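You operate a simulated robot arm through the tools that you are given. There is no shell and no other tool. Be economical: measure what you need, move in short steps, check, and stop when the job is done.

You are at the controls of a simulated two-armed robot. One attempt, no reset.

JOB
Pick up the black roller from the narrow shelf of the tall rack with one hand, pass it to the other hand and put it on the upper shelf of the parts cabinet.

The check looks at the end state, three seconds after you hand in, the way a careful person would. Anything else that was tipped, shoved, dropped, spilled or broken makes it a failure.

ROBOT AND FRAMES
Two 7-joint arms with three-finger grippers on one trunk, on a base that drives. Base frame: it is fixed to the floor where the robot stands at the start and does not move with it; the origin is under the middle of the robot, x ahead of it, y to its left, z up. Lengths are in m, angles in rad, forces in N, time in s.
The left shoulder is at the start at [0.03, 0.124, 1.14], the right one opposite. With the tool pointing down near the work surface each hand reaches from about 0.1 to 0.74 m from the robot's upright axis, wherever it stands, measured 20 degrees to its own side. Places, roughly: black roller (3x3x12 cm) [0.8, 0, 1.3]; upper shelf of the parts cabinet [-2.5, 2.5, 0.5]. Payload 2.2 kg a hand.
Tool frame (each hand has its own): the origin (TCP) lies between the finger pads and is the grasp point; the fingertips stand 0.028 m ahead of it; z points along the fingers, y is the line along which they close. Largest opening 0.102 m; the body of the gripper starts 0.071 m behind the TCP.
Orientation is that of the tool frame in the base frame, as [roll, pitch, yaw] about the fixed x, y, z axes, in that order (R = Rz(yaw) Ry(pitch) Rx(roll)). With the fingers straight down and closing along the base's y, the tool's x points along the base's -x, its y along +y and its z along -z.

CONTROLS
- The arms move only by the tool play_rows. It takes "left_deltas", "right_deltas" or both (then of equal length, played together; a hand with none holds still); each is a list of rows, each a list of 7 numbers: the finger opening in m, from 0 to 0.102, then the shift along the tool's x, y, z in units of 250 mm (1.0 is 250 mm), then the turn, a rotation vector about the tool's x, y, z in units of 45 degrees (1.0 is 45 degrees). In form: [[hand, x, y, z, wx, wy, wz], ...]. A call has 1 to 10 rows; each row is the pose to reach, as a shift and turn from the pose commanded when the call began, along the tool's axes at that moment. A call with a number of a shift or a turn outside -1 to 1 is refused whole. Rows are played at 5 a second. More than 0.05 m and 0.15 rad between two rows, or a gripper value outside its range, and nothing of the call is played. A pose out of reach is approached as far as the arm can. The call stops where the force on the tool passes 40 N (or 10 N more than at its start, if that is more) or the arm is blocked; 0.2 s more then pass. The fingers move at their own pace and stop on an object; they squeeze with about 29 N. The grip force told is the motor's: it shows also when the fingers shut on nothing. Time passes only in rows, and 0.2 s behind the last, so rows that repeat a pose let the fingers close. The reply holds the time, the measured pose of the TCP, the force on the tool along the base axes, the opening and the grip force, in the units named above and with some noise, with the torque about the TCP (base axes, N m) and any sound that the robot's microphone picked up.
- Cameras (640 x 400 px; columns grow to the right, rows downward): "scene" is now at [0.0643, 0.0053, 1.888]; the picture's right is [0.07, -1.00, 0.00], its down [-0.52, -0.04, -0.85] and it looks along [0.85, 0.06, -0.52] (base axes); focal length 285 px, centre (320, 200). "left" rides on the left gripper at [0.072, 0.038, -0.086] in its tool frame; the picture's right is [-0.46, 0.89, 0.00], its down [-0.60, -0.32, -0.73] and it looks along [-0.65, -0.34, 0.68] (tool axes); focal length 256 px, centre (320, 200). "right" rides on the right gripper at [0.069, 0.044, -0.086] in its tool frame; the picture's right is [-0.53, 0.85, 0.00], its down [-0.58, -0.36, -0.73] and it looks along [-0.62, -0.39, 0.68] (tool axes); focal length 256 px, centre (320, 200). There is no depth. A picture from a camera that has moved, and an enlarged one, comes with that camera's place and axes in the base frame and with its lens. The place of the scene camera against the robot may be out by one fixed shift of up to 0.012 m in any direction.
- camera(camera): a new picture of that camera. The clock stands still meanwhile.
- lift_body(by): slides the trunk up (or, below 0, down) by that many m; the arms and the scene camera ride with it, the base frame stays. It gives what a move gives, with no picture.
- steer(legs): drives the robot by 1 to 6 legs, each [ahead, left, turn to the left] in m, m and rad, along the robot's own axes; the way and the turn of a leg run together, so that a leg with both is an arc; at most 1.5 m and 3.142 rad a leg. The arms and the cameras ride along, it lands a little off, and it stops where it bumps. It gives what a move gives.
- aim_head(pan, tilt): turns the head with the scene camera to pan (to the left, within 2.496 rad either way) and tilt (down, from -0.506 to 1.204), counted from straight ahead of the robot. It gives what a move gives.
- zoom(camera, box): a new picture of the part [left, top, right, bottom] of that camera's present view, enlarged. The clock stands still meanwhile.
- close_job(): hands the job in; it is judged then, once.

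Go step by step. Nothing tells you exact positions but the pictures and the camera data: compare them with the known pose of the tool, close in by small moves and look again before you grip or let go. The budget is 120 turns and 92 pictures, counting those below and the enlarged ones. Unless the task says otherwise, let go and move clear before handing in, and close with one line.

The tools are called after "Emit:" as a command line: name --argument value ..., lists and objects as JSON in quotes. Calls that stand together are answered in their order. play_rows: Moves the arms, as the interface text tells. Its arguments: {"type":"object","properties":{"left_deltas":{"type":"array"},"right_deltas":{"type":"array"}},"required":[]} The other tools are called the same way: lift_body (by) slides the trunk up or down; steer (legs) drives the base; aim_head (pan, tilt) turns the head that bears the scene camera; camera (camera) takes a picture; zoom (camera, box) takes an enlarged picture of a part of a camera's view; close_job () hands the job in.

At the start:

```text
time: 0.0
left_ee_pos: [0.3937, 0.1374, 1.5951]
left_orientation: [-3.141, 0.004, -3.141]
left_force: [-0.2, -0.6, 0.1]
left_ft_torque: [0.0, -0.01, 0.02]
left_finger_gap: 0.102
left_finger_force: 0.1
right_ee_pos: [0.4017, -0.1145, 1.5947]
right_orientation: [3.141, -0.001, -3.141]
right_force: [0.1, -0.2, 0.0]
right_ft_torque: [-0.03, 0.0, -0.03]
right_finger_gap: 0.1018
right_finger_force: 0.1
trunk travel left (down, up): [-0.382, 0.158]
robot x, y, heading: [0.0007, -0.0022, -0.002]
head pan, tilt: [0.07, 0.55]
```

scene: 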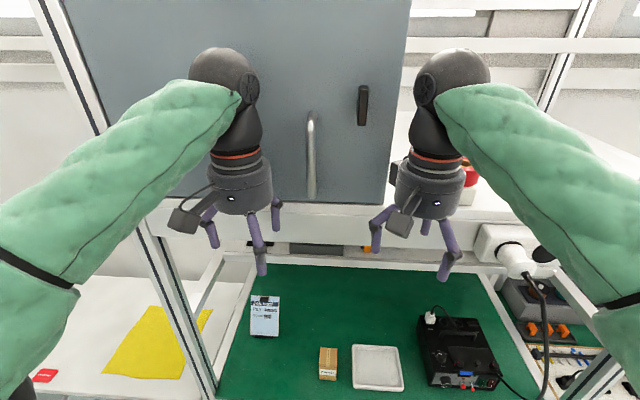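
right: 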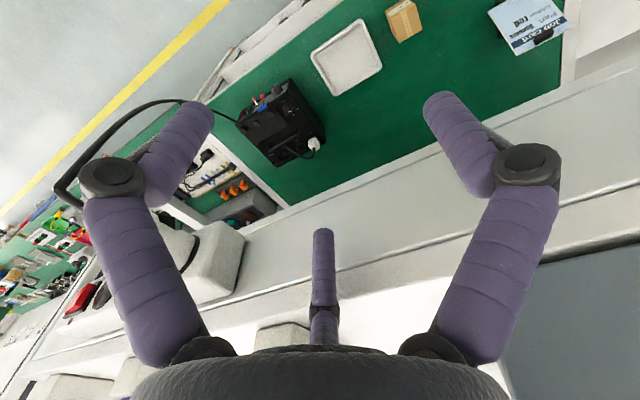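
left: 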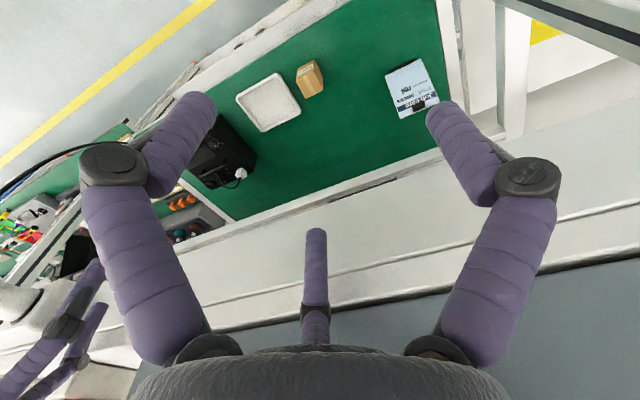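

I see the bench with a grey cabinet above it and a narrow ledge around row 240, where the roller should be. I'll take a closer look at it.

Emit:
zoom --camera "scene" --box '[240, 180, 440, 305]'

Emit:
aim_head --pan 0.0 --tilt 0.3

Emit:
camera --camera "scene"

```text
3.20 times, centred on (340, 242) of scene
camera zoom: at [0.0643, 0.0053, 1.888], right [0.07, -1.0, 0.0], down [-0.52, -0.04, -0.85], along [0.85, 0.06, -0.52], focal length 911 px, centre (256, 64)
```

zoom: 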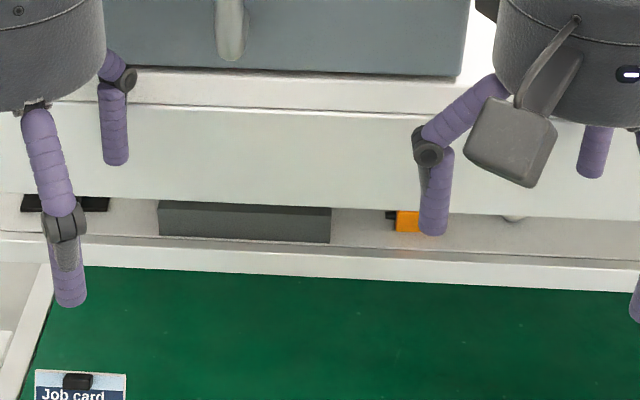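

```text
time: 0.8
left_ee_pos: [0.3952, 0.136, 1.5952]
left_orientation: [3.141, 0.002, 3.141]
left_force: [-0.6, 0.8, -0.3]
left_ft_torque: [0.01, -0.02, -0.01]
left_finger_gap: 0.102
left_finger_force: 0.1
right_ee_pos: [0.402, -0.1138, 1.5949]
right_orientation: [-3.141, -0.001, -3.141]
right_force: [0.0, 0.2, 0.7]
right_ft_torque: [0.0, 0.01, 0.0]
right_finger_gap: 0.1022
right_finger_force: 0.1
trunk travel left (down, up): [-0.382, 0.158]
robot x, y, heading: [-0.0007, 0.0017, 0.003]
head pan, tilt: [0.0, 0.3]
```

```text
87 pictures are left
camera scene: at [0.0681, -0.0009, 1.9109], right [0.0, -1.0, 0.0], down [-0.3, 0.0, -0.95], along [0.95, 0.0, -0.3], focal length 285 px, centre (320, 200)
```

scene: 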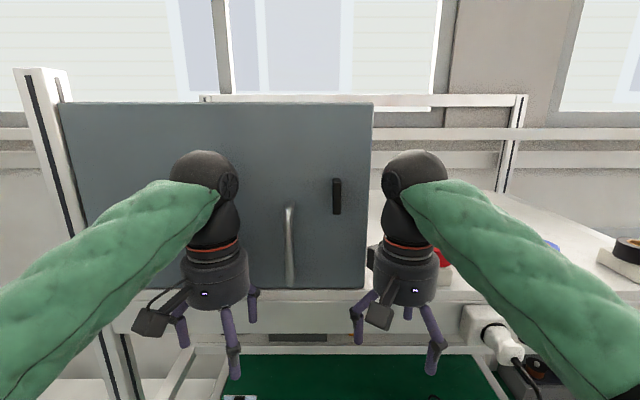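

The fascia hides most of the narrow shelf from up here. I'll lower the trunk and look in from below the fascia.

Emit:
lift_body --by -0.3

Emit:
camera --camera "scene"

```text
time: 3.8
left_ee_pos: [0.3956, 0.1375, 1.2942]
left_orientation: [3.141, 0.001, 3.141]
left_force: [-1.0, -0.1, -0.4]
left_ft_torque: [0.01, 0.04, 0.01]
left_finger_gap: 0.1021
left_finger_force: 0.0
right_ee_pos: [0.4026, -0.1143, 1.295]
right_orientation: [3.141, -0.001, 3.141]
right_force: [-0.1, 0.0, 0.6]
right_ft_torque: [0.02, -0.03, 0.0]
right_finger_gap: 0.1022
right_finger_force: 0.0
trunk travel left (down, up): [-0.082, 0.458]
robot x, y, heading: [0.0027, 0.0003, -0.002]
head pan, tilt: [0.0, 0.3]
```

```text
86 pictures are left
camera scene: at [0.068, -0.0009, 1.6111], right [0.0, -1.0, 0.0], down [-0.3, 0.0, -0.96], along [0.96, 0.0, -0.3], focal length 285 px, centre (320, 200)
```

scene: 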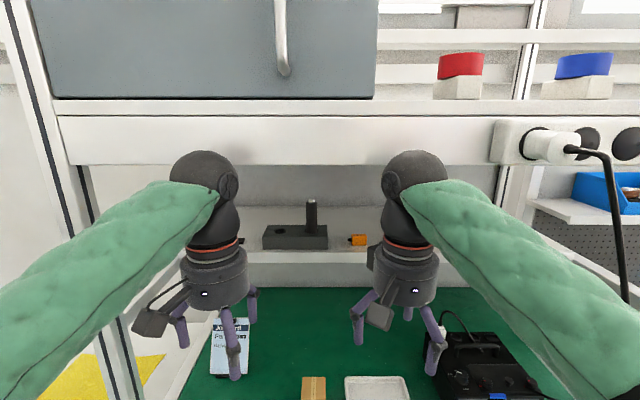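

Emit:
zoom --camera "scene" --box '[230, 150, 390, 270]'

Emit:
lift_body --by -0.08

Emit:
zoom --camera "scene" --box '[230, 110, 390, 230]'

```text
3.33 times, centred on (310, 210) of scene
camera zoom: at [0.068, -0.0009, 1.6111], right [0.0, -1.0, 0.0], down [-0.3, 0.0, -0.96], along [0.96, 0.0, -0.3], focal length 949 px, centre (353, 167)
```

zoom: 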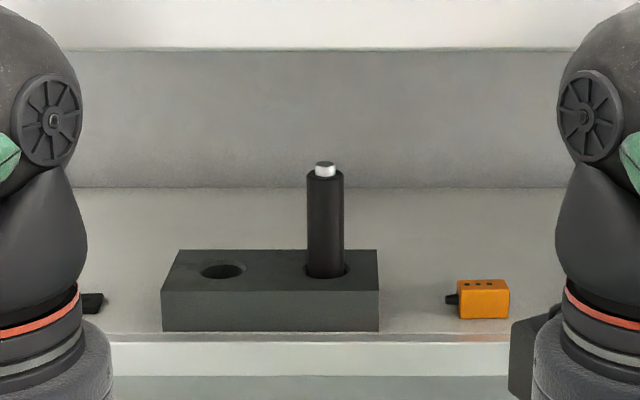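

```text
time: 4.9
left_ee_pos: [0.3954, 0.136, 1.2147]
left_orientation: [3.141, 0.002, 3.141]
left_force: [-0.2, 0.3, 0.8]
left_ft_torque: [0.0, 0.0, 0.0]
left_finger_gap: 0.1019
left_finger_force: 0.0
right_ee_pos: [0.4026, -0.1151, 1.2153]
right_orientation: [-3.141, 0.0, -3.141]
right_force: [-0.2, 0.0, 0.2]
right_ft_torque: [0.02, 0.04, 0.0]
right_finger_gap: 0.1018
right_finger_force: 0.0
trunk travel left (down, up): [-0.002, 0.538]
robot x, y, heading: [0.0003, 0.0062, -0.004]
head pan, tilt: [0.0, 0.3]
```

```text
3.33 times, centred on (310, 170) of scene
camera zoom: at [0.0679, -0.0009, 1.5311], right [0.0, -1.0, 0.0], down [-0.3, 0.0, -0.96], along [0.96, 0.0, -0.3], focal length 949 px, centre (353, 300)
```

zoom: 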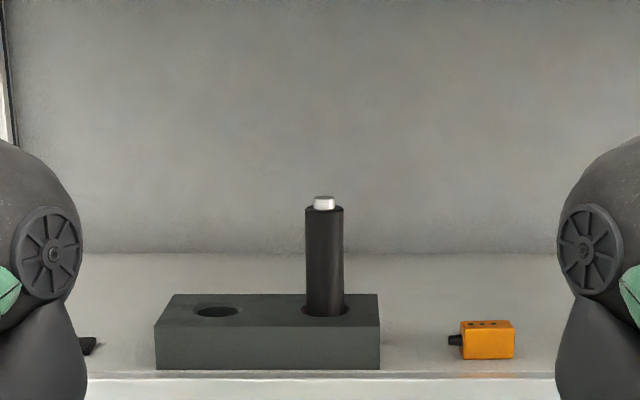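

The roller stands upright in a block at about (0.79, 0.02), exposed from z 1.30 to 1.38, under a fascia whose lower edge is near x 0.48, z 1.54. I'll pick with the right hand pointing forward. First I'll raise the trunk a bit, move the left hand aside and start turning the right hand.

Emit:
lift_body --by 0.15

Emit:
play_rows --left_deltas '[[0.102, 0, 0.15, 0, 0, 0, 0], [0.102, 0, 0.3, 0, 0, 0, 0], [0.102, 0, 0.45, 0, 0, 0, 0], [0.102, 0, 0.6, 0, 0, 0, 0], [0.102, 0, 0.6, 0, 0, 0, 0], [0.102, 0, 0.6, 0, 0, 0, 0]]' --right_deltas '[[0.03, 0, 0, 0, 0, -0.16, 0], [0.03, 0, 0, 0, 0, -0.32, 0], [0.03, 0, 0, 0, 0, -0.48, 0], [0.03, 0, 0, 0, 0, -0.64, 0], [0.03, 0, 0, 0, 0, -0.8, 0], [0.03, 0, 0, 0, 0, -0.96, 0]]'

Emit:
camera --camera "right"

Emit:
camera --camera "scene"

```text
time: 6.7
left_ee_pos: [0.3959, 0.1369, 1.3639]
left_orientation: [3.14, -0.001, 3.141]
left_force: [-1.2, 0.7, 0.6]
left_ft_torque: [-0.02, 0.02, 0.0]
left_finger_gap: 0.102
left_finger_force: 0.0
right_ee_pos: [0.402, -0.1144, 1.3645]
right_orientation: [-3.141, 0.0, -3.14]
right_force: [-0.6, 0.1, -0.1]
right_ft_torque: [0.0, 0.0, -0.03]
right_finger_gap: 0.1018
right_finger_force: 0.1
trunk travel left (down, up): [-0.152, 0.388]
robot x, y, heading: [0.0, -0.0029, 0.001]
head pan, tilt: [0.0, 0.3]
```

```text
time: 8.1
left_ee_pos: [0.3936, 0.2871, 1.3644]
left_orientation: [3.14, 0.002, 3.141]
left_force: [0.9, 0.1, 0.2]
left_ft_torque: [-0.01, -0.01, -0.01]
left_finger_gap: 0.1019
left_finger_force: 0.2
right_ee_pos: [0.4022, -0.1143, 1.3655]
right_orientation: [-3.141, 0.755, 3.141]
right_force: [0.5, -0.1, 0.9]
right_ft_torque: [-0.02, -0.04, 0.02]
right_finger_gap: 0.0302
right_finger_force: 0.1
trunk travel left (down, up): [-0.152, 0.388]
robot x, y, heading: [-0.0025, -0.0026, 0.003]
head pan, tilt: [0.0, 0.3]
```

```text
83 pictures are left
camera right: at [0.2929, -0.072, 1.3795], right [0.39, 0.85, 0.37], down [-0.08, -0.37, 0.93], along [0.92, -0.39, -0.07], focal length 256 px, centre (320, 200)
```

right: 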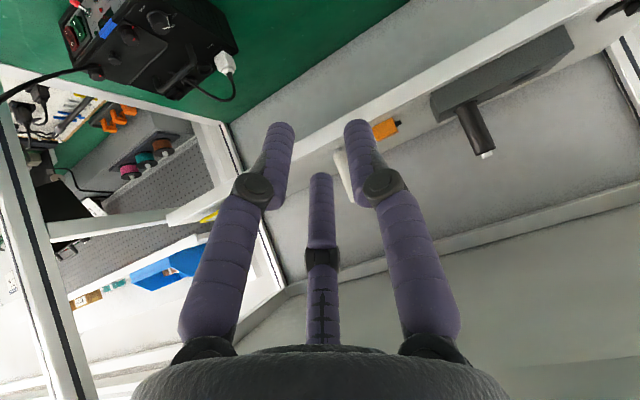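

```text
82 pictures are left
camera scene: at [0.0676, -0.0009, 1.681], right [0.0, -1.0, 0.0], down [-0.3, 0.0, -0.96], along [0.96, 0.0, -0.3], focal length 285 px, centre (320, 200)
```

scene: 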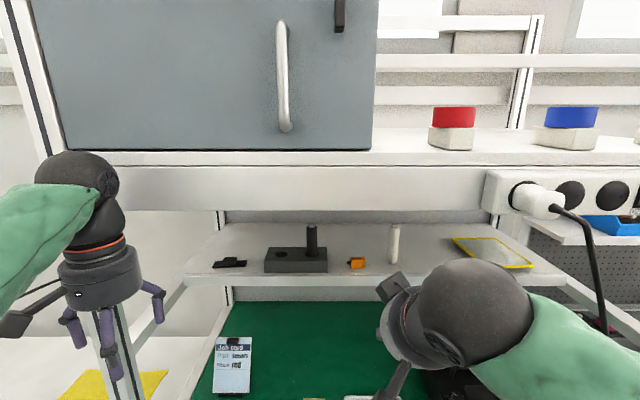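

The hand behaves as described, with pads at ±y. There is also a white part further right on the shelf that I must keep clear of. I'll turn the right hand to about 15° below horizontal and open it.

Emit:
play_rows --right_deltas '[[0.08, 0, 0, 0, 0, -0.15, 0], [0.08, 0, 0, 0, 0, -0.3, 0], [0.08, 0, 0, 0, 0, -0.45, 0], [0.08, 0, 0, 0, 0, -0.6, 0], [0.08, 0, 0, 0, 0, -0.71, 0]]'

Emit:
camera --camera "right"

Emit:
camera --camera "scene"

```text
time: 9.3
left_ee_pos: [0.3941, 0.285, 1.3649]
left_orientation: [3.141, 0.0, -3.141]
left_force: [0.0, 0.7, -0.2]
left_ft_torque: [0.02, 0.02, -0.03]
left_finger_gap: 0.1019
left_finger_force: 0.0
right_ee_pos: [0.4004, -0.1147, 1.3644]
right_orientation: [3.141, 1.313, -3.141]
right_force: [0.3, -0.2, 0.3]
right_ft_torque: [-0.01, 0.0, 0.01]
right_finger_gap: 0.08
right_finger_force: 0.2
trunk travel left (down, up): [-0.152, 0.388]
robot x, y, heading: [0.0003, 0.0002, -0.0]
head pan, tilt: [0.0, 0.3]
```

```text
81 pictures are left
camera right: at [0.3007, -0.0722, 1.3195], right [0.14, 0.85, 0.52], down [-0.56, -0.36, 0.74], along [0.82, -0.39, 0.42], focal length 256 px, centre (320, 200)
```

right: 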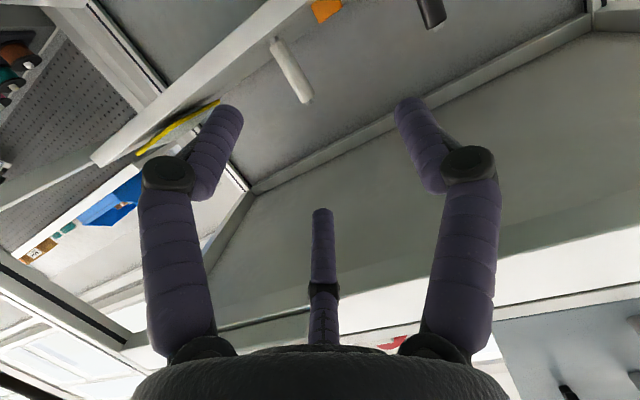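

```text
80 pictures are left
camera scene: at [0.0678, -0.0011, 1.681], right [0.0, -1.0, 0.0], down [-0.3, 0.0, -0.96], along [0.96, 0.0, -0.3], focal length 285 px, centre (320, 200)
```

scene: 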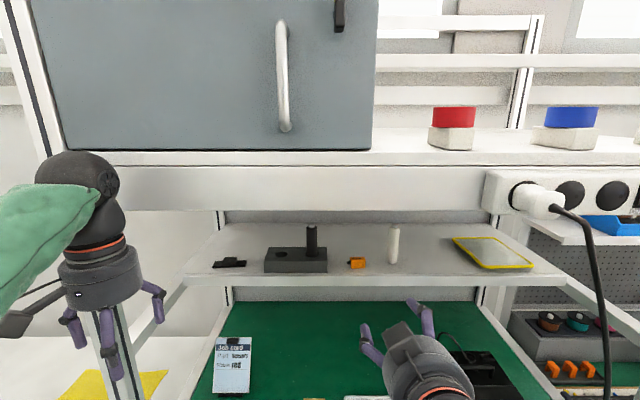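

Nothing is in the way. I'll move the right hand to a point in front of the roller at about (0.65, 0.02, 1.365).

Emit:
play_rows --right_deltas '[[0.09, -0.036, 0.078, 0.138, 0, 0, 0], [0.09, -0.073, 0.155, 0.276, 0, 0, 0], [0.09, -0.109, 0.233, 0.414, 0, 0, 0], [0.09, -0.146, 0.311, 0.553, 0, 0, 0], [0.09, -0.182, 0.389, 0.691, 0, 0, 0], [0.09, -0.219, 0.466, 0.829, 0, 0, 0], [0.09, -0.255, 0.544, 0.967, 0, 0, 0]]'

Emit:
camera --camera "right"

Emit:
camera --camera "scene"

```text
time: 10.9
left_ee_pos: [0.3952, 0.2857, 1.3636]
left_orientation: [3.14, 0.001, 3.141]
left_force: [0.5, 0.3, -0.2]
left_ft_torque: [-0.04, -0.01, 0.01]
left_finger_gap: 0.1023
left_finger_force: 0.1
right_ee_pos: [0.6519, 0.0259, 1.3619]
right_orientation: [-3.135, 1.311, -3.136]
right_force: [0.6, -0.7, -0.5]
right_ft_torque: [0.01, -0.01, -0.04]
right_finger_gap: 0.0899
right_finger_force: 0.0
trunk travel left (down, up): [-0.152, 0.388]
robot x, y, heading: [-0.0006, 0.0023, -0.0]
head pan, tilt: [0.0, 0.3]
```

```text
79 pictures are left
camera right: at [0.5518, 0.0673, 1.3168], right [0.14, 0.85, 0.52], down [-0.56, -0.36, 0.75], along [0.82, -0.39, 0.42], focal length 256 px, centre (320, 200)
```

right: 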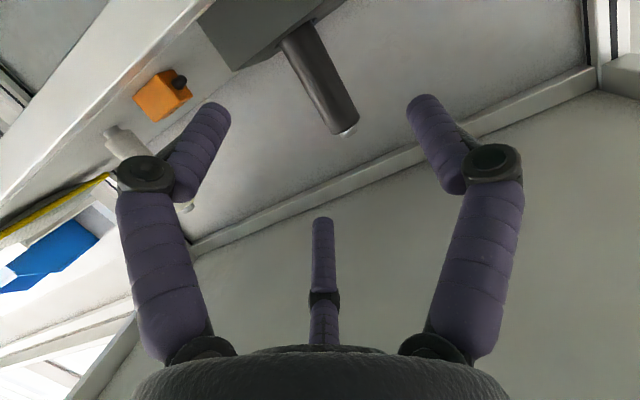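

```text
78 pictures are left
camera scene: at [0.0697, 0.0004, 1.6808], right [0.0, -1.0, 0.0], down [-0.3, 0.0, -0.95], along [0.95, 0.0, -0.3], focal length 285 px, centre (320, 200)
```

scene: 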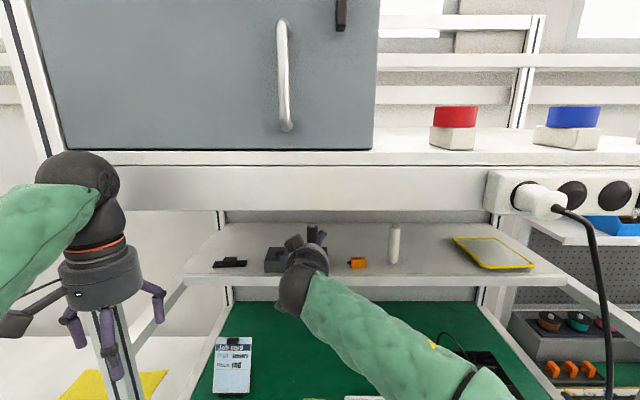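

The roller axis comes out at about (0.79, 0.018) from the wrist view, which agrees with the scene view. I'll advance so the pads straddle it near the top.

Emit:
play_rows --right_deltas '[[0.09, -0.036, -0.03, 0.135, 0, 0, 0], [0.09, -0.071, -0.03, 0.27, 0, 0, 0], [0.09, -0.106, -0.03, 0.4, 0, 0, 0], [0.09, -0.133, -0.03, 0.503, 0, 0, 0]]'

Emit:
camera --camera "right"

Emit:
zoom --camera "scene" --box '[240, 190, 400, 290]'

```text
time: 11.9
left_ee_pos: [0.3946, 0.2861, 1.3645]
left_orientation: [3.141, 0.001, -3.14]
left_force: [1.1, 0.2, 0.3]
left_ft_torque: [-0.02, 0.04, 0.01]
left_finger_gap: 0.1019
left_finger_force: 0.0
right_ee_pos: [0.7824, 0.014, 1.3645]
right_orientation: [3.139, 1.31, 3.14]
right_force: [0.0, -0.8, 0.6]
right_ft_torque: [0.02, 0.02, 0.01]
right_finger_gap: 0.0896
right_finger_force: 0.0
trunk travel left (down, up): [-0.152, 0.388]
robot x, y, heading: [0.0008, -0.0001, 0.001]
head pan, tilt: [0.0, 0.3]
```

```text
77 pictures are left
camera right: at [0.6826, 0.0573, 1.3188], right [0.14, 0.85, 0.52], down [-0.56, -0.36, 0.74], along [0.82, -0.39, 0.42], focal length 256 px, centre (320, 200)
```

right: 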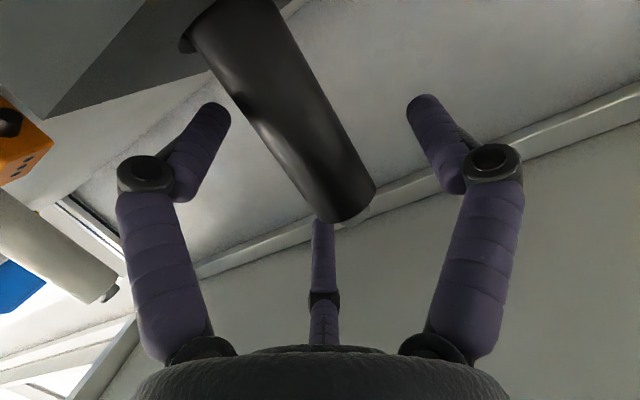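

```text
4.00 times, centred on (320, 240) of scene
camera zoom: at [0.0689, -0.0006, 1.6809], right [0.0, -1.0, 0.0], down [-0.3, 0.0, -0.96], along [0.96, 0.0, -0.3], focal length 1139 px, centre (320, 40)
```

zoom: 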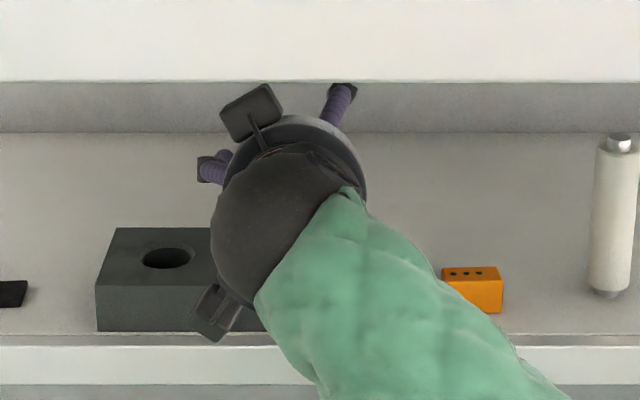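

The roller is between the pads, and the grip is slightly high. I'll go down 8 mm, shift 5 mm left and close.

Emit:
play_rows --right_deltas '[[0.09, 0.03, 0.02, -0.008, 0, 0, 0], [0.06, 0.03, 0.02, -0.008, 0, 0, 0], [0.04, 0.03, 0.02, -0.008, 0, 0, 0], [0.02, 0.03, 0.02, -0.008, 0, 0, 0], [0.02, 0.03, 0.02, -0.008, 0, 0, 0], [0.02, 0.03, 0.02, -0.008, 0, 0, 0]]'

Emit:
camera --camera "right"

```text
time: 13.3
left_ee_pos: [0.3955, 0.2866, 1.3654]
left_orientation: [3.14, 0.0, 3.14]
left_force: [0.1, 0.5, -0.3]
left_ft_torque: [0.04, 0.0, -0.01]
left_finger_gap: 0.1018
left_finger_force: 0.1
right_ee_pos: [0.7789, 0.0195, 1.3558]
right_orientation: [3.141, 1.309, -3.141]
right_force: [-2.3, -6.8, -3.8]
right_ft_torque: [-0.54, 0.06, 0.0]
right_finger_gap: 0.0425
right_finger_force: 28.8
trunk travel left (down, up): [-0.152, 0.388]
robot x, y, heading: [0.0015, 0.0013, -0.003]
head pan, tilt: [0.0, 0.3]
```

```text
75 pictures are left
camera right: at [0.6781, 0.0607, 1.3111], right [0.14, 0.85, 0.52], down [-0.56, -0.36, 0.75], along [0.82, -0.39, 0.42], focal length 256 px, centre (320, 200)
```

right: 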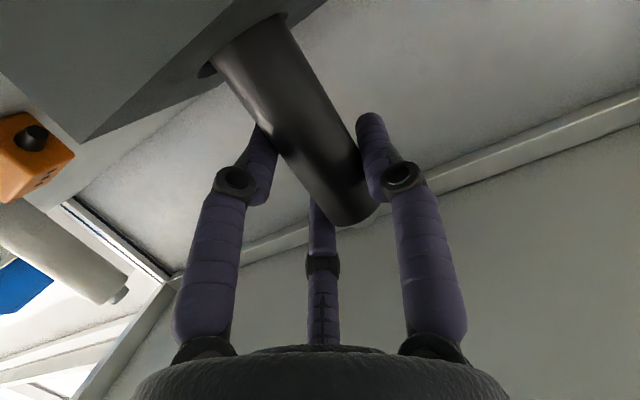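

The gap stopped at 0.0425, which fits a three-finger centric contact on a 3 cm cylinder. The upper contact is close to the top and there is a side load, so I'll open slightly, go 6 mm lower and 5 mm right, and close again.

Emit:
play_rows --right_deltas '[[0.07, 0, 0, 0, 0, 0, 0], [0.07, 0.023, -0.02, -0.006, 0, 0, 0], [0.07, 0.023, -0.02, -0.006, 0, 0, 0], [0.05, 0.023, -0.02, -0.006, 0, 0, 0], [0.02, 0.023, -0.02, -0.006, 0, 0, 0], [0.02, 0.023, -0.02, -0.006, 0, 0, 0], [0.02, 0.023, -0.02, -0.006, 0, 0, 0]]'

Emit:
camera --camera "right"

```text
time: 14.9
left_ee_pos: [0.3939, 0.2867, 1.3649]
left_orientation: [3.141, 0.002, -3.141]
left_force: [-0.1, 0.1, 0.4]
left_ft_torque: [0.01, 0.02, 0.04]
left_finger_gap: 0.1021
left_finger_force: 0.0
right_ee_pos: [0.7761, 0.0147, 1.353]
right_orientation: [-3.14, 1.311, -3.141]
right_force: [-0.1, 1.1, 0.8]
right_ft_torque: [0.09, 0.02, -0.01]
right_finger_gap: 0.042
right_finger_force: 29.1
trunk travel left (down, up): [-0.152, 0.388]
robot x, y, heading: [0.0009, -0.0055, 0.003]
head pan, tilt: [0.0, 0.3]
```

```text
74 pictures are left
camera right: at [0.6748, 0.0578, 1.3065], right [0.14, 0.85, 0.52], down [-0.56, -0.36, 0.74], along [0.82, -0.39, 0.42], focal length 256 px, centre (320, 200)
```

right: 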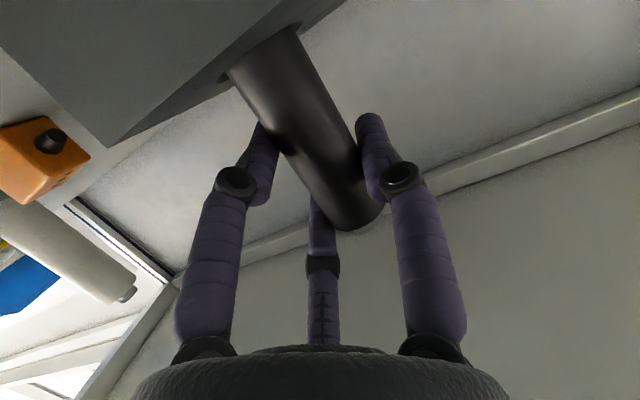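

The grip is firm with almost no side load. I'll lift straight up 6 cm.

Emit:
play_rows --right_deltas '[[0.02, -0.06, 0, -0.016, 0, 0, 0], [0.02, -0.12, 0, -0.032, 0, 0, 0], [0.02, -0.18, 0, -0.048, 0, 0, 0], [0.02, -0.235, 0, -0.062, 0, 0, 0]]'

Emit:
camera --camera "right"

Emit:
camera --camera "scene"

```text
time: 15.9
left_ee_pos: [0.395, 0.2861, 1.3644]
left_orientation: [-3.141, 0.002, 3.141]
left_force: [0.7, -0.9, -0.2]
left_ft_torque: [-0.02, 0.0, 0.01]
left_finger_gap: 0.1021
left_finger_force: 0.1
right_ee_pos: [0.7759, 0.0135, 1.4128]
right_orientation: [-3.139, 1.309, -3.14]
right_force: [0.6, -0.3, -1.2]
right_ft_torque: [-0.03, 0.01, -0.03]
right_finger_gap: 0.0418
right_finger_force: 28.8
trunk travel left (down, up): [-0.152, 0.388]
robot x, y, heading: [-0.001, -0.0003, 0.001]
head pan, tilt: [0.0, 0.3]
```

```text
73 pictures are left
camera right: at [0.675, 0.0564, 1.3676], right [0.14, 0.85, 0.52], down [-0.56, -0.36, 0.75], along [0.82, -0.39, 0.42], focal length 256 px, centre (320, 200)
```

right: 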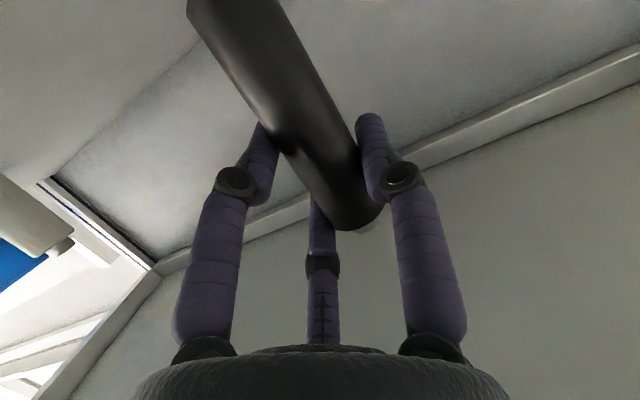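

```text
72 pictures are left
camera scene: at [0.0684, -0.0007, 1.6809], right [0.0, -1.0, 0.0], down [-0.3, 0.0, -0.96], along [0.96, 0.0, -0.3], focal length 285 px, centre (320, 200)
```

scene: 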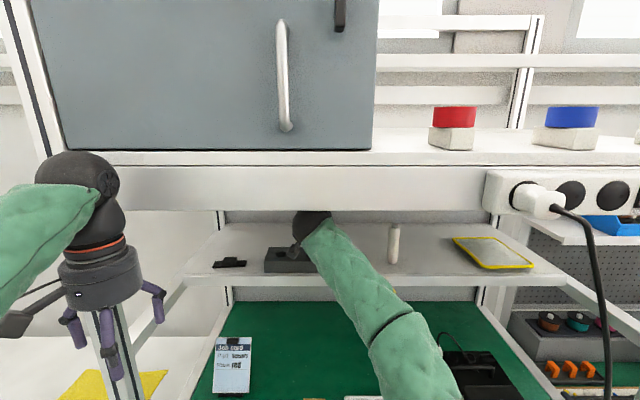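

The roller should now be clear of the hole. I'll lift a touch more and retract straight back out.

Emit:
play_rows --right_deltas '[[0.02, -0.039, 0, -0.01, 0, 0, 0], [0.02, -0.009, 0, -0.125, 0, 0, 0], [0.02, 0.032, 0, -0.28, 0, 0, 0], [0.02, 0.073, 0, -0.435, 0, 0, 0], [0.02, 0.113, 0, -0.59, 0, 0, 0], [0.02, 0.154, 0, -0.745, 0, 0, 0], [0.02, 0.195, 0, -0.9, 0, 0, 0], [0.02, 0.22, 0, -0.995, 0, 0, 0]]'

Emit:
camera --camera "scene"

```text
time: 17.7
left_ee_pos: [0.3944, 0.286, 1.3645]
left_orientation: [3.141, 0.002, 3.141]
left_force: [-0.2, 0.1, 0.3]
left_ft_torque: [0.0, -0.01, -0.01]
left_finger_gap: 0.1021
left_finger_force: 0.1
right_ee_pos: [0.5204, 0.0124, 1.4238]
right_orientation: [3.141, 1.311, -3.142]
right_force: [-0.6, 0.2, -1.0]
right_ft_torque: [0.01, -0.02, -0.04]
right_finger_gap: 0.0416
right_finger_force: 29.0
trunk travel left (down, up): [-0.152, 0.388]
robot x, y, heading: [-0.0043, -0.0005, -0.001]
head pan, tilt: [0.0, 0.3]
```

```text
71 pictures are left
camera scene: at [0.0677, -0.001, 1.681], right [0.0, -1.0, 0.0], down [-0.3, 0.0, -0.96], along [0.96, 0.0, -0.3], focal length 285 px, centre (320, 200)
```

scene: 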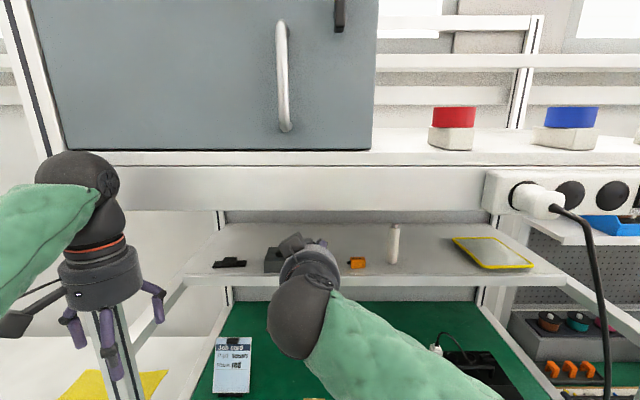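

The roller is out. Before moving further I'll turn the head toward the parts cabinet to see it and the way there.

Emit:
aim_head --pan 2.3 --tilt 0.35

Emit:
camera --camera "scene"

Emit:
aim_head --pan 1.3 --tilt 0.45

Emit:
camera --camera "scene"

Emit:
aim_head --pan -2.45 --tilt 0.5

Emit:
camera --camera "scene"

```text
time: 19.8
left_ee_pos: [0.3955, 0.2862, 1.3647]
left_orientation: [-3.141, 0.002, 3.14]
left_force: [-0.3, -0.2, -0.6]
left_ft_torque: [-0.05, -0.02, 0.0]
left_finger_gap: 0.1021
left_finger_force: 0.1
right_ee_pos: [0.5203, 0.0125, 1.4235]
right_orientation: [-3.141, 1.311, -3.141]
right_force: [-0.1, 0.6, 0.0]
right_ft_torque: [-0.01, 0.01, 0.01]
right_finger_gap: 0.042
right_finger_force: 28.6
trunk travel left (down, up): [-0.152, 0.388]
robot x, y, heading: [0.0016, -0.0013, -0.0]
head pan, tilt: [2.3, 0.351]
```

```text
70 pictures are left
camera scene: at [-0.0872, 0.0686, 1.6762], right [0.75, 0.67, 0.0], down [0.23, -0.26, -0.94], along [-0.63, 0.7, -0.34], focal length 285 px, centre (320, 200)
```

scene: 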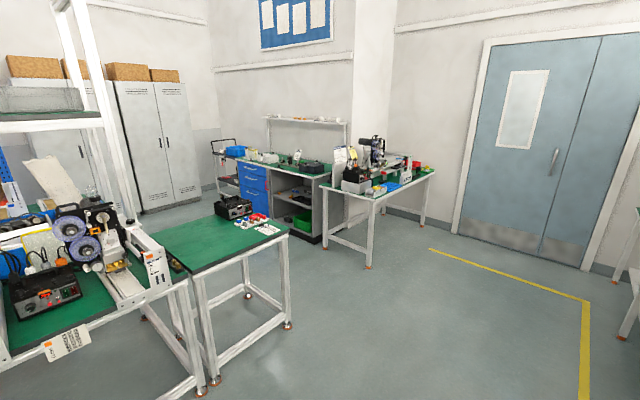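

```text
time: 21.1
left_ee_pos: [0.3936, 0.2855, 1.3647]
left_orientation: [3.141, 0.001, 3.142]
left_force: [0.1, -0.2, 0.3]
left_ft_torque: [0.01, -0.05, 0.01]
left_finger_gap: 0.102
left_finger_force: 0.1
right_ee_pos: [0.5216, 0.014, 1.4239]
right_orientation: [-3.141, 1.311, 3.141]
right_force: [-0.5, 1.4, 0.3]
right_ft_torque: [-0.02, -0.06, 0.0]
right_finger_gap: 0.0417
right_finger_force: 29.4
trunk travel left (down, up): [-0.152, 0.388]
robot x, y, heading: [0.0036, -0.0001, 0.003]
head pan, tilt: [1.3, 0.45]
```

```text
69 pictures are left
camera scene: at [-0.0007, 0.0878, 1.667], right [0.96, -0.27, 0.0], down [-0.12, -0.42, -0.9], along [0.24, 0.87, -0.44], focal length 285 px, centre (320, 200)
```

scene: 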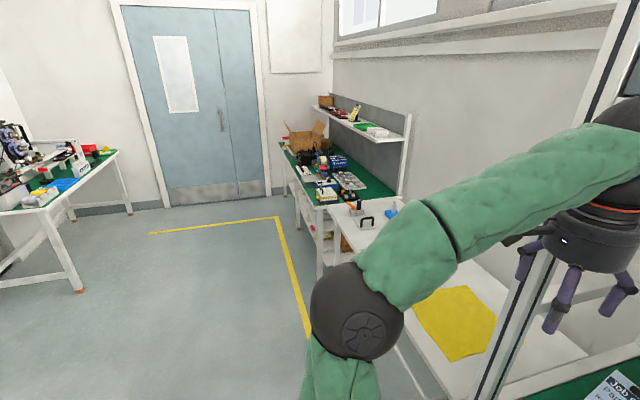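

```text
time: 24.2
left_ee_pos: [0.3931, 0.2854, 1.3642]
left_orientation: [-3.141, 0.003, 3.141]
left_force: [-0.7, 0.7, -0.9]
left_ft_torque: [0.04, 0.0, 0.03]
left_finger_gap: 0.1021
left_finger_force: 0.1
right_ee_pos: [0.5215, 0.0141, 1.4238]
right_orientation: [3.141, 1.31, -3.14]
right_force: [0.0, 0.2, -1.1]
right_ft_torque: [-0.04, 0.01, -0.03]
right_finger_gap: 0.042
right_finger_force: 28.9
trunk travel left (down, up): [-0.152, 0.388]
robot x, y, heading: [-0.0049, -0.0002, -0.006]
head pan, tilt: [-2.45, 0.499]
```

```text
68 pictures are left
camera scene: at [-0.0953, -0.0589, 1.6626], right [-0.64, 0.77, 0.0], down [0.37, 0.31, -0.88], along [-0.68, -0.56, -0.48], focal length 285 px, centre (320, 200)
```

scene: 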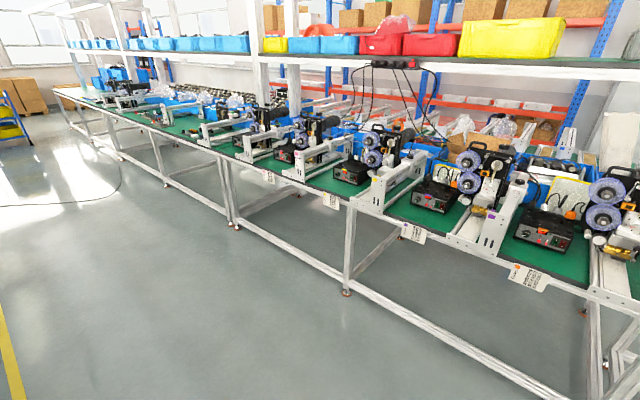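

The target is the open cabinet under the desk with blue drawers. I'll enlarge that area.

Emit:
aim_head --pan 2.3 --tilt 0.35

Emit:
zoom --camera "scene" --box '[200, 110, 440, 270]'

Emit:
zoom --camera "scene" --box '[260, 160, 345, 245]'

```text
time: 28.0
left_ee_pos: [0.3945, 0.2868, 1.3649]
left_orientation: [-3.141, 0.002, -3.14]
left_force: [0.5, 0.7, 0.7]
left_ft_torque: [0.01, -0.01, -0.02]
left_finger_gap: 0.102
left_finger_force: 0.0
right_ee_pos: [0.5224, 0.0137, 1.4231]
right_orientation: [-3.14, 1.312, 3.141]
right_force: [-0.3, -0.4, -1.3]
right_ft_torque: [0.0, 0.02, 0.01]
right_finger_gap: 0.0418
right_finger_force: 28.6
trunk travel left (down, up): [-0.152, 0.388]
robot x, y, heading: [-0.0008, 0.001, -0.001]
head pan, tilt: [2.3, 0.351]
```

```text
2.50 times, centred on (320, 190) of scene
camera zoom: at [-0.0873, 0.0686, 1.6762], right [0.75, 0.67, 0.0], down [0.23, -0.26, -0.94], along [-0.63, 0.7, -0.34], focal length 712 px, centre (320, 225)
```

zoom: 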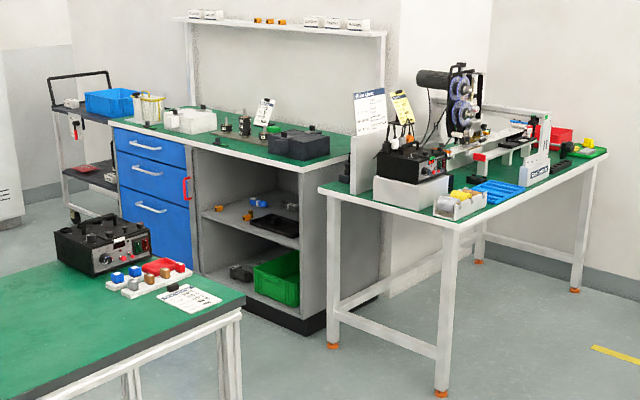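

```text
4.71 times, centred on (302, 202) of scene
camera zoom: at [-0.0873, 0.0686, 1.6762], right [0.75, 0.67, 0.0], down [0.23, -0.26, -0.94], along [-0.63, 0.7, -0.34], focal length 1340 px, centre (402, 188)
```

zoom: 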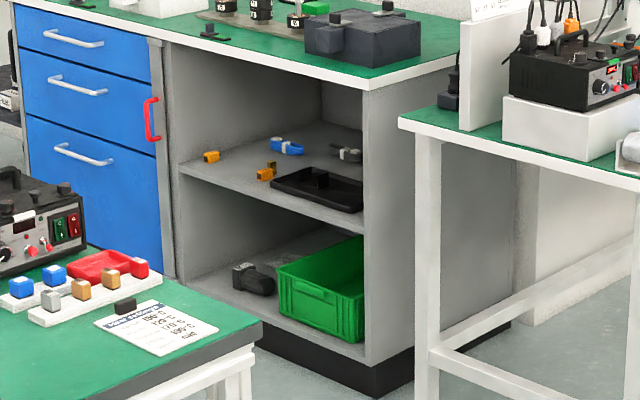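

The target shelf is the open one under the desk, about 0.36 m of clear height, with free space between the orange parts and the black tray. I'll back off from the rack first so there is room for the handover.

Emit:
steer --legs '[[-0.6, 0, 0]]'

Emit:
aim_head --pan 0 --tilt 0.6

Emit:
camera --camera "scene"

```text
time: 31.3
left_ee_pos: [-0.2007, 0.2859, 1.3646]
left_orientation: [-3.141, 0.002, 3.128]
left_force: [0.0, 0.0, 0.5]
left_ft_torque: [-0.03, -0.04, 0.05]
left_finger_gap: 0.1019
left_finger_force: 0.0
right_ee_pos: [-0.0779, 0.0115, 1.4234]
right_orientation: [-3.141, 1.312, 3.13]
right_force: [-0.2, -0.6, -1.2]
right_ft_torque: [-0.02, 0.02, 0.02]
right_finger_gap: 0.0419
right_finger_force: 29.4
trunk travel left (down, up): [-0.152, 0.388]
robot x, y, heading: [-0.5987, -0.0002, -0.01]
head pan, tilt: [2.3, 0.351]
```

```text
time: 33.5
left_ee_pos: [-0.1999, 0.285, 1.3651]
left_orientation: [3.141, 0.002, 3.129]
left_force: [0.0, -0.2, -0.8]
left_ft_torque: [-0.02, 0.02, -0.03]
left_finger_gap: 0.102
left_finger_force: 0.1
right_ee_pos: [-0.0762, 0.0116, 1.4231]
right_orientation: [3.142, 1.312, 3.131]
right_force: [0.2, 0.7, -1.3]
right_ft_torque: [-0.02, 0.03, -0.01]
right_finger_gap: 0.0418
right_finger_force: 28.9
trunk travel left (down, up): [-0.152, 0.388]
robot x, y, heading: [-0.5958, 0.0019, -0.011]
head pan, tilt: [0.0, 0.6]
```

```text
65 pictures are left
camera scene: at [-0.5349, 0.0023, 1.6535], right [-0.01, -1.0, 0.0], down [-0.56, 0.01, -0.83], along [0.82, -0.01, -0.57], focal length 285 px, centre (320, 200)
```

scene: 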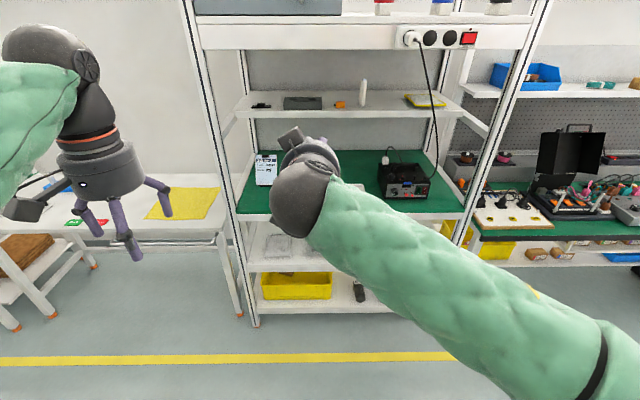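

I'm now at x=-0.6 with clear space. I'll yaw the right hand left and lower it, and start raising the left hand to horizontal.

Emit:
play_rows --right_deltas '[[0.02, 0.105, -0.007, -0.007, -0.161, 0, -0.0425], [0.02, 0.21, -0.013, -0.013, -0.322, 0, -0.085], [0.02, 0.315, -0.02, -0.02, -0.483, 0, -0.1275], [0.02, 0.42, -0.027, -0.027, -0.645, 0, -0.17], [0.02, 0.525, -0.033, -0.033, -0.806, 0, -0.2125], [0.02, 0.63, -0.04, -0.04, -0.967, 0, -0.255]]' --left_deltas '[[0.08, 0, 0.05, 0.05, 0, -0.16, 0], [0.08, 0, 0.1, 0.1, 0, -0.32, 0], [0.08, 0, 0.15, 0.15, 0, -0.48, 0], [0.08, 0, 0.2, 0.2, 0, -0.64, 0], [0.08, 0, 0.25, 0.25, 0, -0.8, 0], [0.08, 0, 0.3, 0.3, 0, -0.96, 0]]'

Emit:
camera --camera "scene"

```text
time: 34.9
left_ee_pos: [-0.2012, 0.3575, 1.2905]
left_orientation: [3.139, 0.757, 3.129]
left_force: [0.4, -0.9, 1.0]
left_ft_torque: [0.04, -0.04, 0.08]
left_finger_gap: 0.0801
left_finger_force: 0.1
right_ee_pos: [-0.1282, -0.002, 1.2728]
right_orientation: [3.117, 1.311, -2.392]
right_force: [-1.4, -1.3, -0.1]
right_ft_torque: [0.01, 0.02, 0.01]
right_finger_gap: 0.0417
right_finger_force: 29.1
right hand out of reach, approached as far as the arm can: row 5
trunk travel left (down, up): [-0.152, 0.388]
robot x, y, heading: [-0.5948, 0.0059, -0.01]
head pan, tilt: [0.0, 0.6]
```

```text
64 pictures are left
camera scene: at [-0.537, -0.0009, 1.6539], right [-0.01, -1.0, 0.0], down [-0.56, 0.01, -0.83], along [0.83, -0.01, -0.56], focal length 285 px, centre (320, 200)
```

scene: 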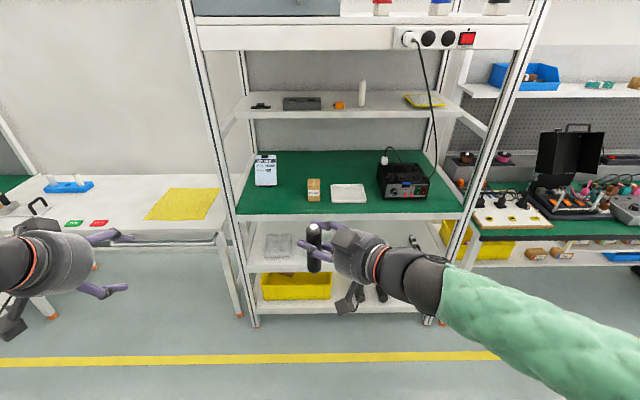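

Emit:
zoom --camera "scene" --box '[270, 200, 430, 320]'

Emit:
camera --camera "left"

```text
3.33 times, centred on (350, 260) of scene
camera zoom: at [-0.537, -0.0009, 1.6539], right [-0.01, -1.0, 0.0], down [-0.56, 0.01, -0.83], along [0.83, -0.01, -0.56], focal length 949 px, centre (220, 0)
```

zoom: 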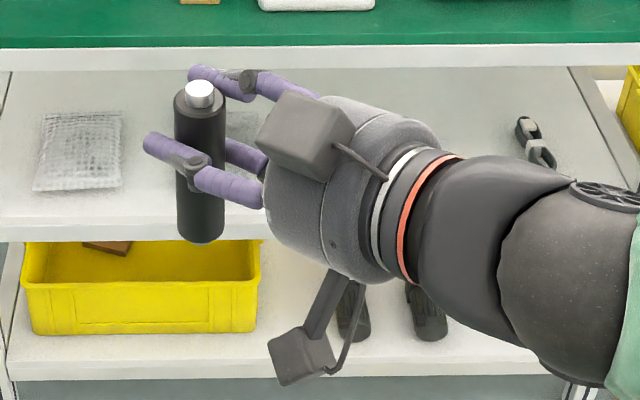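

```text
62 pictures are left
camera left: at [-0.3127, 0.3955, 1.3043], right [0.35, 0.88, 0.32], down [-0.07, -0.32, 0.95], along [0.93, -0.35, -0.05], focal length 256 px, centre (320, 200)
```

left: 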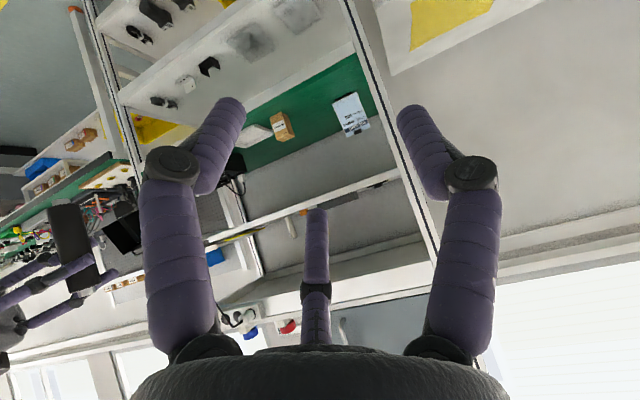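

The grip is as predicted: one finger on the near side and two on the far side, with a free length of about 7 cm of body below. I'll bring the left hand in from below-left, pointing slightly up, so that I can flip the roller afterwards and grip its upper part when placing.

Emit:
play_rows --left_deltas '[[0.06, 0.046, 0, 0.049, 0, -0.166, 0], [0.06, 0.092, 0, 0.097, 0, -0.333, 0], [0.06, 0.138, 0, 0.146, 0, -0.5, 0], [0.06, 0.184, 0, 0.195, 0, -0.666, 0], [0.06, 0.23, 0, 0.243, 0, -0.833, 0], [0.06, 0.276, 0, 0.292, 0, -1.0, 0]]'

Emit:
play_rows --left_deltas '[[0.06, 0, 0, 0, 0, -0.16, 0], [0.06, 0, 0, 0, 0, -0.32, 0], [0.06, 0, 0, 0, 0, -0.48, 0]]'

```text
time: 36.3
left_ee_pos: [-0.2004, 0.3607, 1.188]
left_orientation: [3.091, 1.543, 3.079]
left_force: [-0.3, 0.4, 1.1]
left_ft_torque: [0.0, 0.0, 0.04]
left_finger_gap: 0.0598
left_finger_force: 0.0
right_ee_pos: [-0.1267, -0.0008, 1.2742]
right_orientation: [3.137, 1.311, -2.373]
right_force: [-0.2, -0.8, -1.3]
right_ft_torque: [-0.04, -0.01, -0.01]
right_finger_gap: 0.0418
right_finger_force: 28.8
trunk travel left (down, up): [-0.152, 0.388]
robot x, y, heading: [-0.601, 0.0068, -0.009]
head pan, tilt: [0.0, 0.6]
```

```text
time: 37.1
left_ee_pos: [-0.1993, 0.3609, 1.1894]
left_orientation: [0.002, 1.222, -0.01]
left_force: [0.7, -0.3, 0.2]
left_ft_torque: [-0.04, -0.03, -0.03]
left_finger_gap: 0.0602
left_finger_force: 0.1
right_ee_pos: [-0.1263, 0.0009, 1.2725]
right_orientation: [3.136, 1.312, -2.375]
right_force: [-0.3, -0.4, -1.1]
right_ft_torque: [-0.05, -0.03, 0.02]
right_finger_gap: 0.042
right_finger_force: 29.7
trunk travel left (down, up): [-0.152, 0.388]
robot x, y, heading: [-0.6011, 0.0039, -0.012]
head pan, tilt: [0.0, 0.6]
```

Emit:
play_rows --left_deltas '[[0.06, 0, 0, 0, 0.167, 0, -0.061], [0.06, 0, 0, 0, 0.334, 0, -0.122], [0.06, 0, 0, 0, 0.502, 0, -0.182], [0.06, 0, 0, 0, 0.669, 0, -0.243], [0.06, 0, 0, 0, 0.836, 0, -0.304]]'

Emit:
play_rows --left_deltas '[[0.06, 0, 0, 0, 0.167, 0, -0.061], [0.06, 0, 0, 0, 0.334, 0, -0.122], [0.06, 0, 0, 0, 0.502, 0, -0.182], [0.06, 0, 0, 0, 0.669, 0, -0.243], [0.06, 0, 0, 0, 0.836, 0, -0.304]]'

Emit:
camera --camera "scene"

Emit:
camera --camera "left"

```text
time: 38.3
left_ee_pos: [-0.1994, 0.3619, 1.1885]
left_orientation: [-0.011, 1.225, -0.724]
left_force: [0.4, 0.4, -0.5]
left_ft_torque: [-0.01, -0.04, -0.03]
left_finger_gap: 0.0601
left_finger_force: 0.1
right_ee_pos: [-0.127, 0.0006, 1.2726]
right_orientation: [3.139, 1.311, -2.373]
right_force: [0.2, 0.5, -1.2]
right_ft_torque: [-0.01, -0.05, 0.01]
right_finger_gap: 0.0419
right_finger_force: 29.1
trunk travel left (down, up): [-0.152, 0.388]
robot x, y, heading: [-0.5997, 0.0048, -0.013]
head pan, tilt: [0.0, 0.6]
```

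```text
time: 39.5
left_ee_pos: [-0.1923, 0.3051, 1.1579]
left_orientation: [-0.012, 1.222, -1.42]
left_force: [1.1, -0.7, 0.0]
left_ft_torque: [0.03, -0.01, -0.02]
left_finger_gap: 0.06
left_finger_force: 0.1
left hand out of reach, approached as far as the arm can: row 4, 5
right_ee_pos: [-0.1234, -0.002, 1.2718]
right_orientation: [3.126, 1.308, -2.384]
right_force: [1.3, -0.6, -1.6]
right_ft_torque: [-0.01, -0.04, 0.08]
right_finger_gap: 0.042
right_finger_force: 29.2
trunk travel left (down, up): [-0.152, 0.388]
robot x, y, heading: [-0.597, 0.0004, -0.008]
head pan, tilt: [0.0, 0.6]
```

```text
61 pictures are left
camera scene: at [-0.5313, 0.0001, 1.6533], right [-0.01, -1.0, 0.0], down [-0.57, 0.01, -0.82], along [0.82, -0.01, -0.57], focal length 285 px, centre (320, 200)
```

scene: 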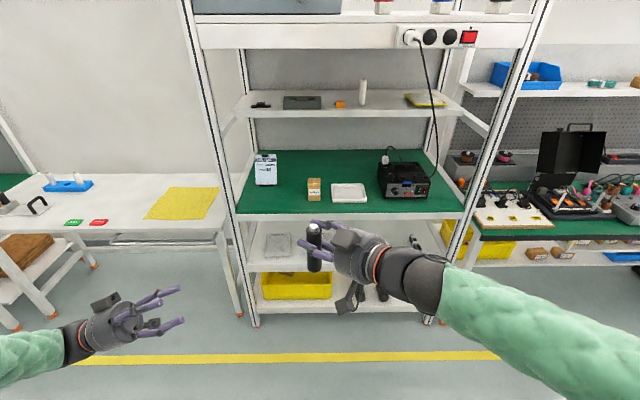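

```text
60 pictures are left
camera left: at [-0.1648, 0.3655, 1.0612], right [0.85, 0.3, 0.43], down [-0.45, 0.83, 0.32], along [-0.27, -0.47, 0.84], focal length 256 px, centre (320, 200)
```

left: 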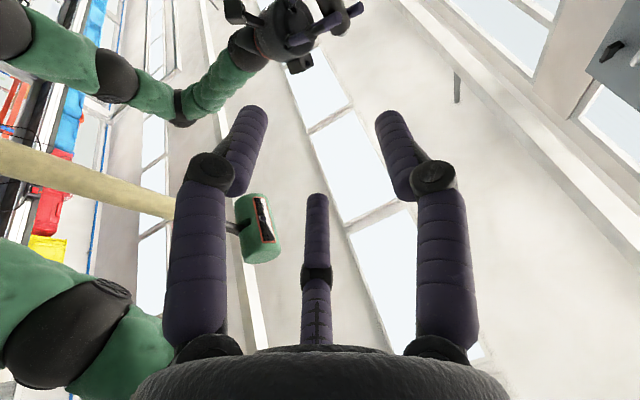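

The left arm was stretched at the end of the turn, so I'll bring it in to a staging point about 13 cm short of the roller's lower half and see where it lands.

Emit:
play_rows --left_deltas '[[0.06, 0.032, 0.009, 0.146, 0, 0, 0], [0.06, 0.064, 0.018, 0.292, 0, 0, 0], [0.06, 0.095, 0.028, 0.438, 0, 0, 0], [0.06, 0.127, 0.037, 0.584, 0, 0, 0], [0.06, 0.159, 0.046, 0.73, 0, 0, 0]]'

Emit:
camera --camera "left"

Emit:
zoom --camera "scene" --box '[180, 180, 440, 342]'

```text
time: 40.7
left_ee_pos: [-0.1512, 0.1244, 1.1834]
left_orientation: [-0.007, 1.223, -1.416]
left_force: [0.1, -0.3, 0.3]
left_ft_torque: [-0.04, 0.01, 0.03]
left_finger_gap: 0.06
left_finger_force: 0.0
right_ee_pos: [-0.1273, 0.0002, 1.2729]
right_orientation: [3.135, 1.311, -2.375]
right_force: [0.4, 0.3, -0.7]
right_ft_torque: [0.01, 0.01, -0.01]
right_finger_gap: 0.0421
right_finger_force: 28.5
trunk travel left (down, up): [-0.152, 0.388]
robot x, y, heading: [-0.5959, 0.0045, -0.012]
head pan, tilt: [0.0, 0.6]
```

```text
59 pictures are left
camera left: at [-0.1248, 0.1844, 1.086], right [0.85, 0.3, 0.44], down [-0.46, 0.83, 0.32], along [-0.27, -0.47, 0.84], focal length 256 px, centre (320, 200)
```

left: 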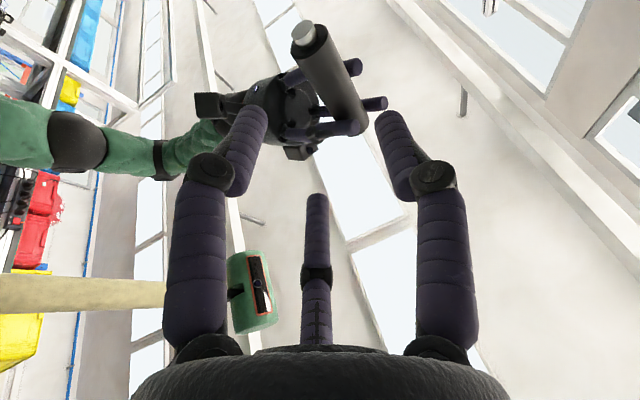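

```text
2.46 times, centred on (310, 261) of scene
camera zoom: at [-0.5347, 0.0012, 1.6534], right [-0.01, -1.0, 0.0], down [-0.57, 0.01, -0.82], along [0.82, -0.01, -0.57], focal length 701 px, centre (345, 50)
```

zoom: 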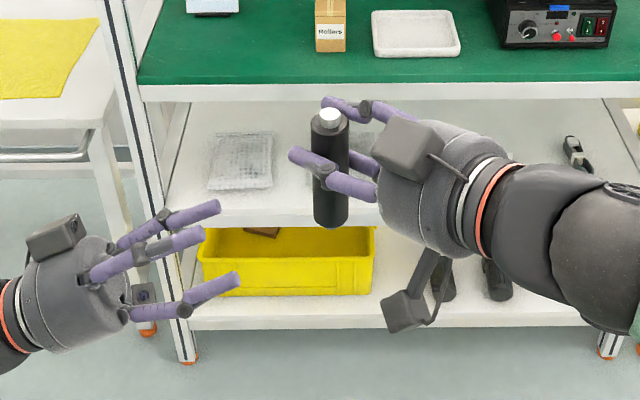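

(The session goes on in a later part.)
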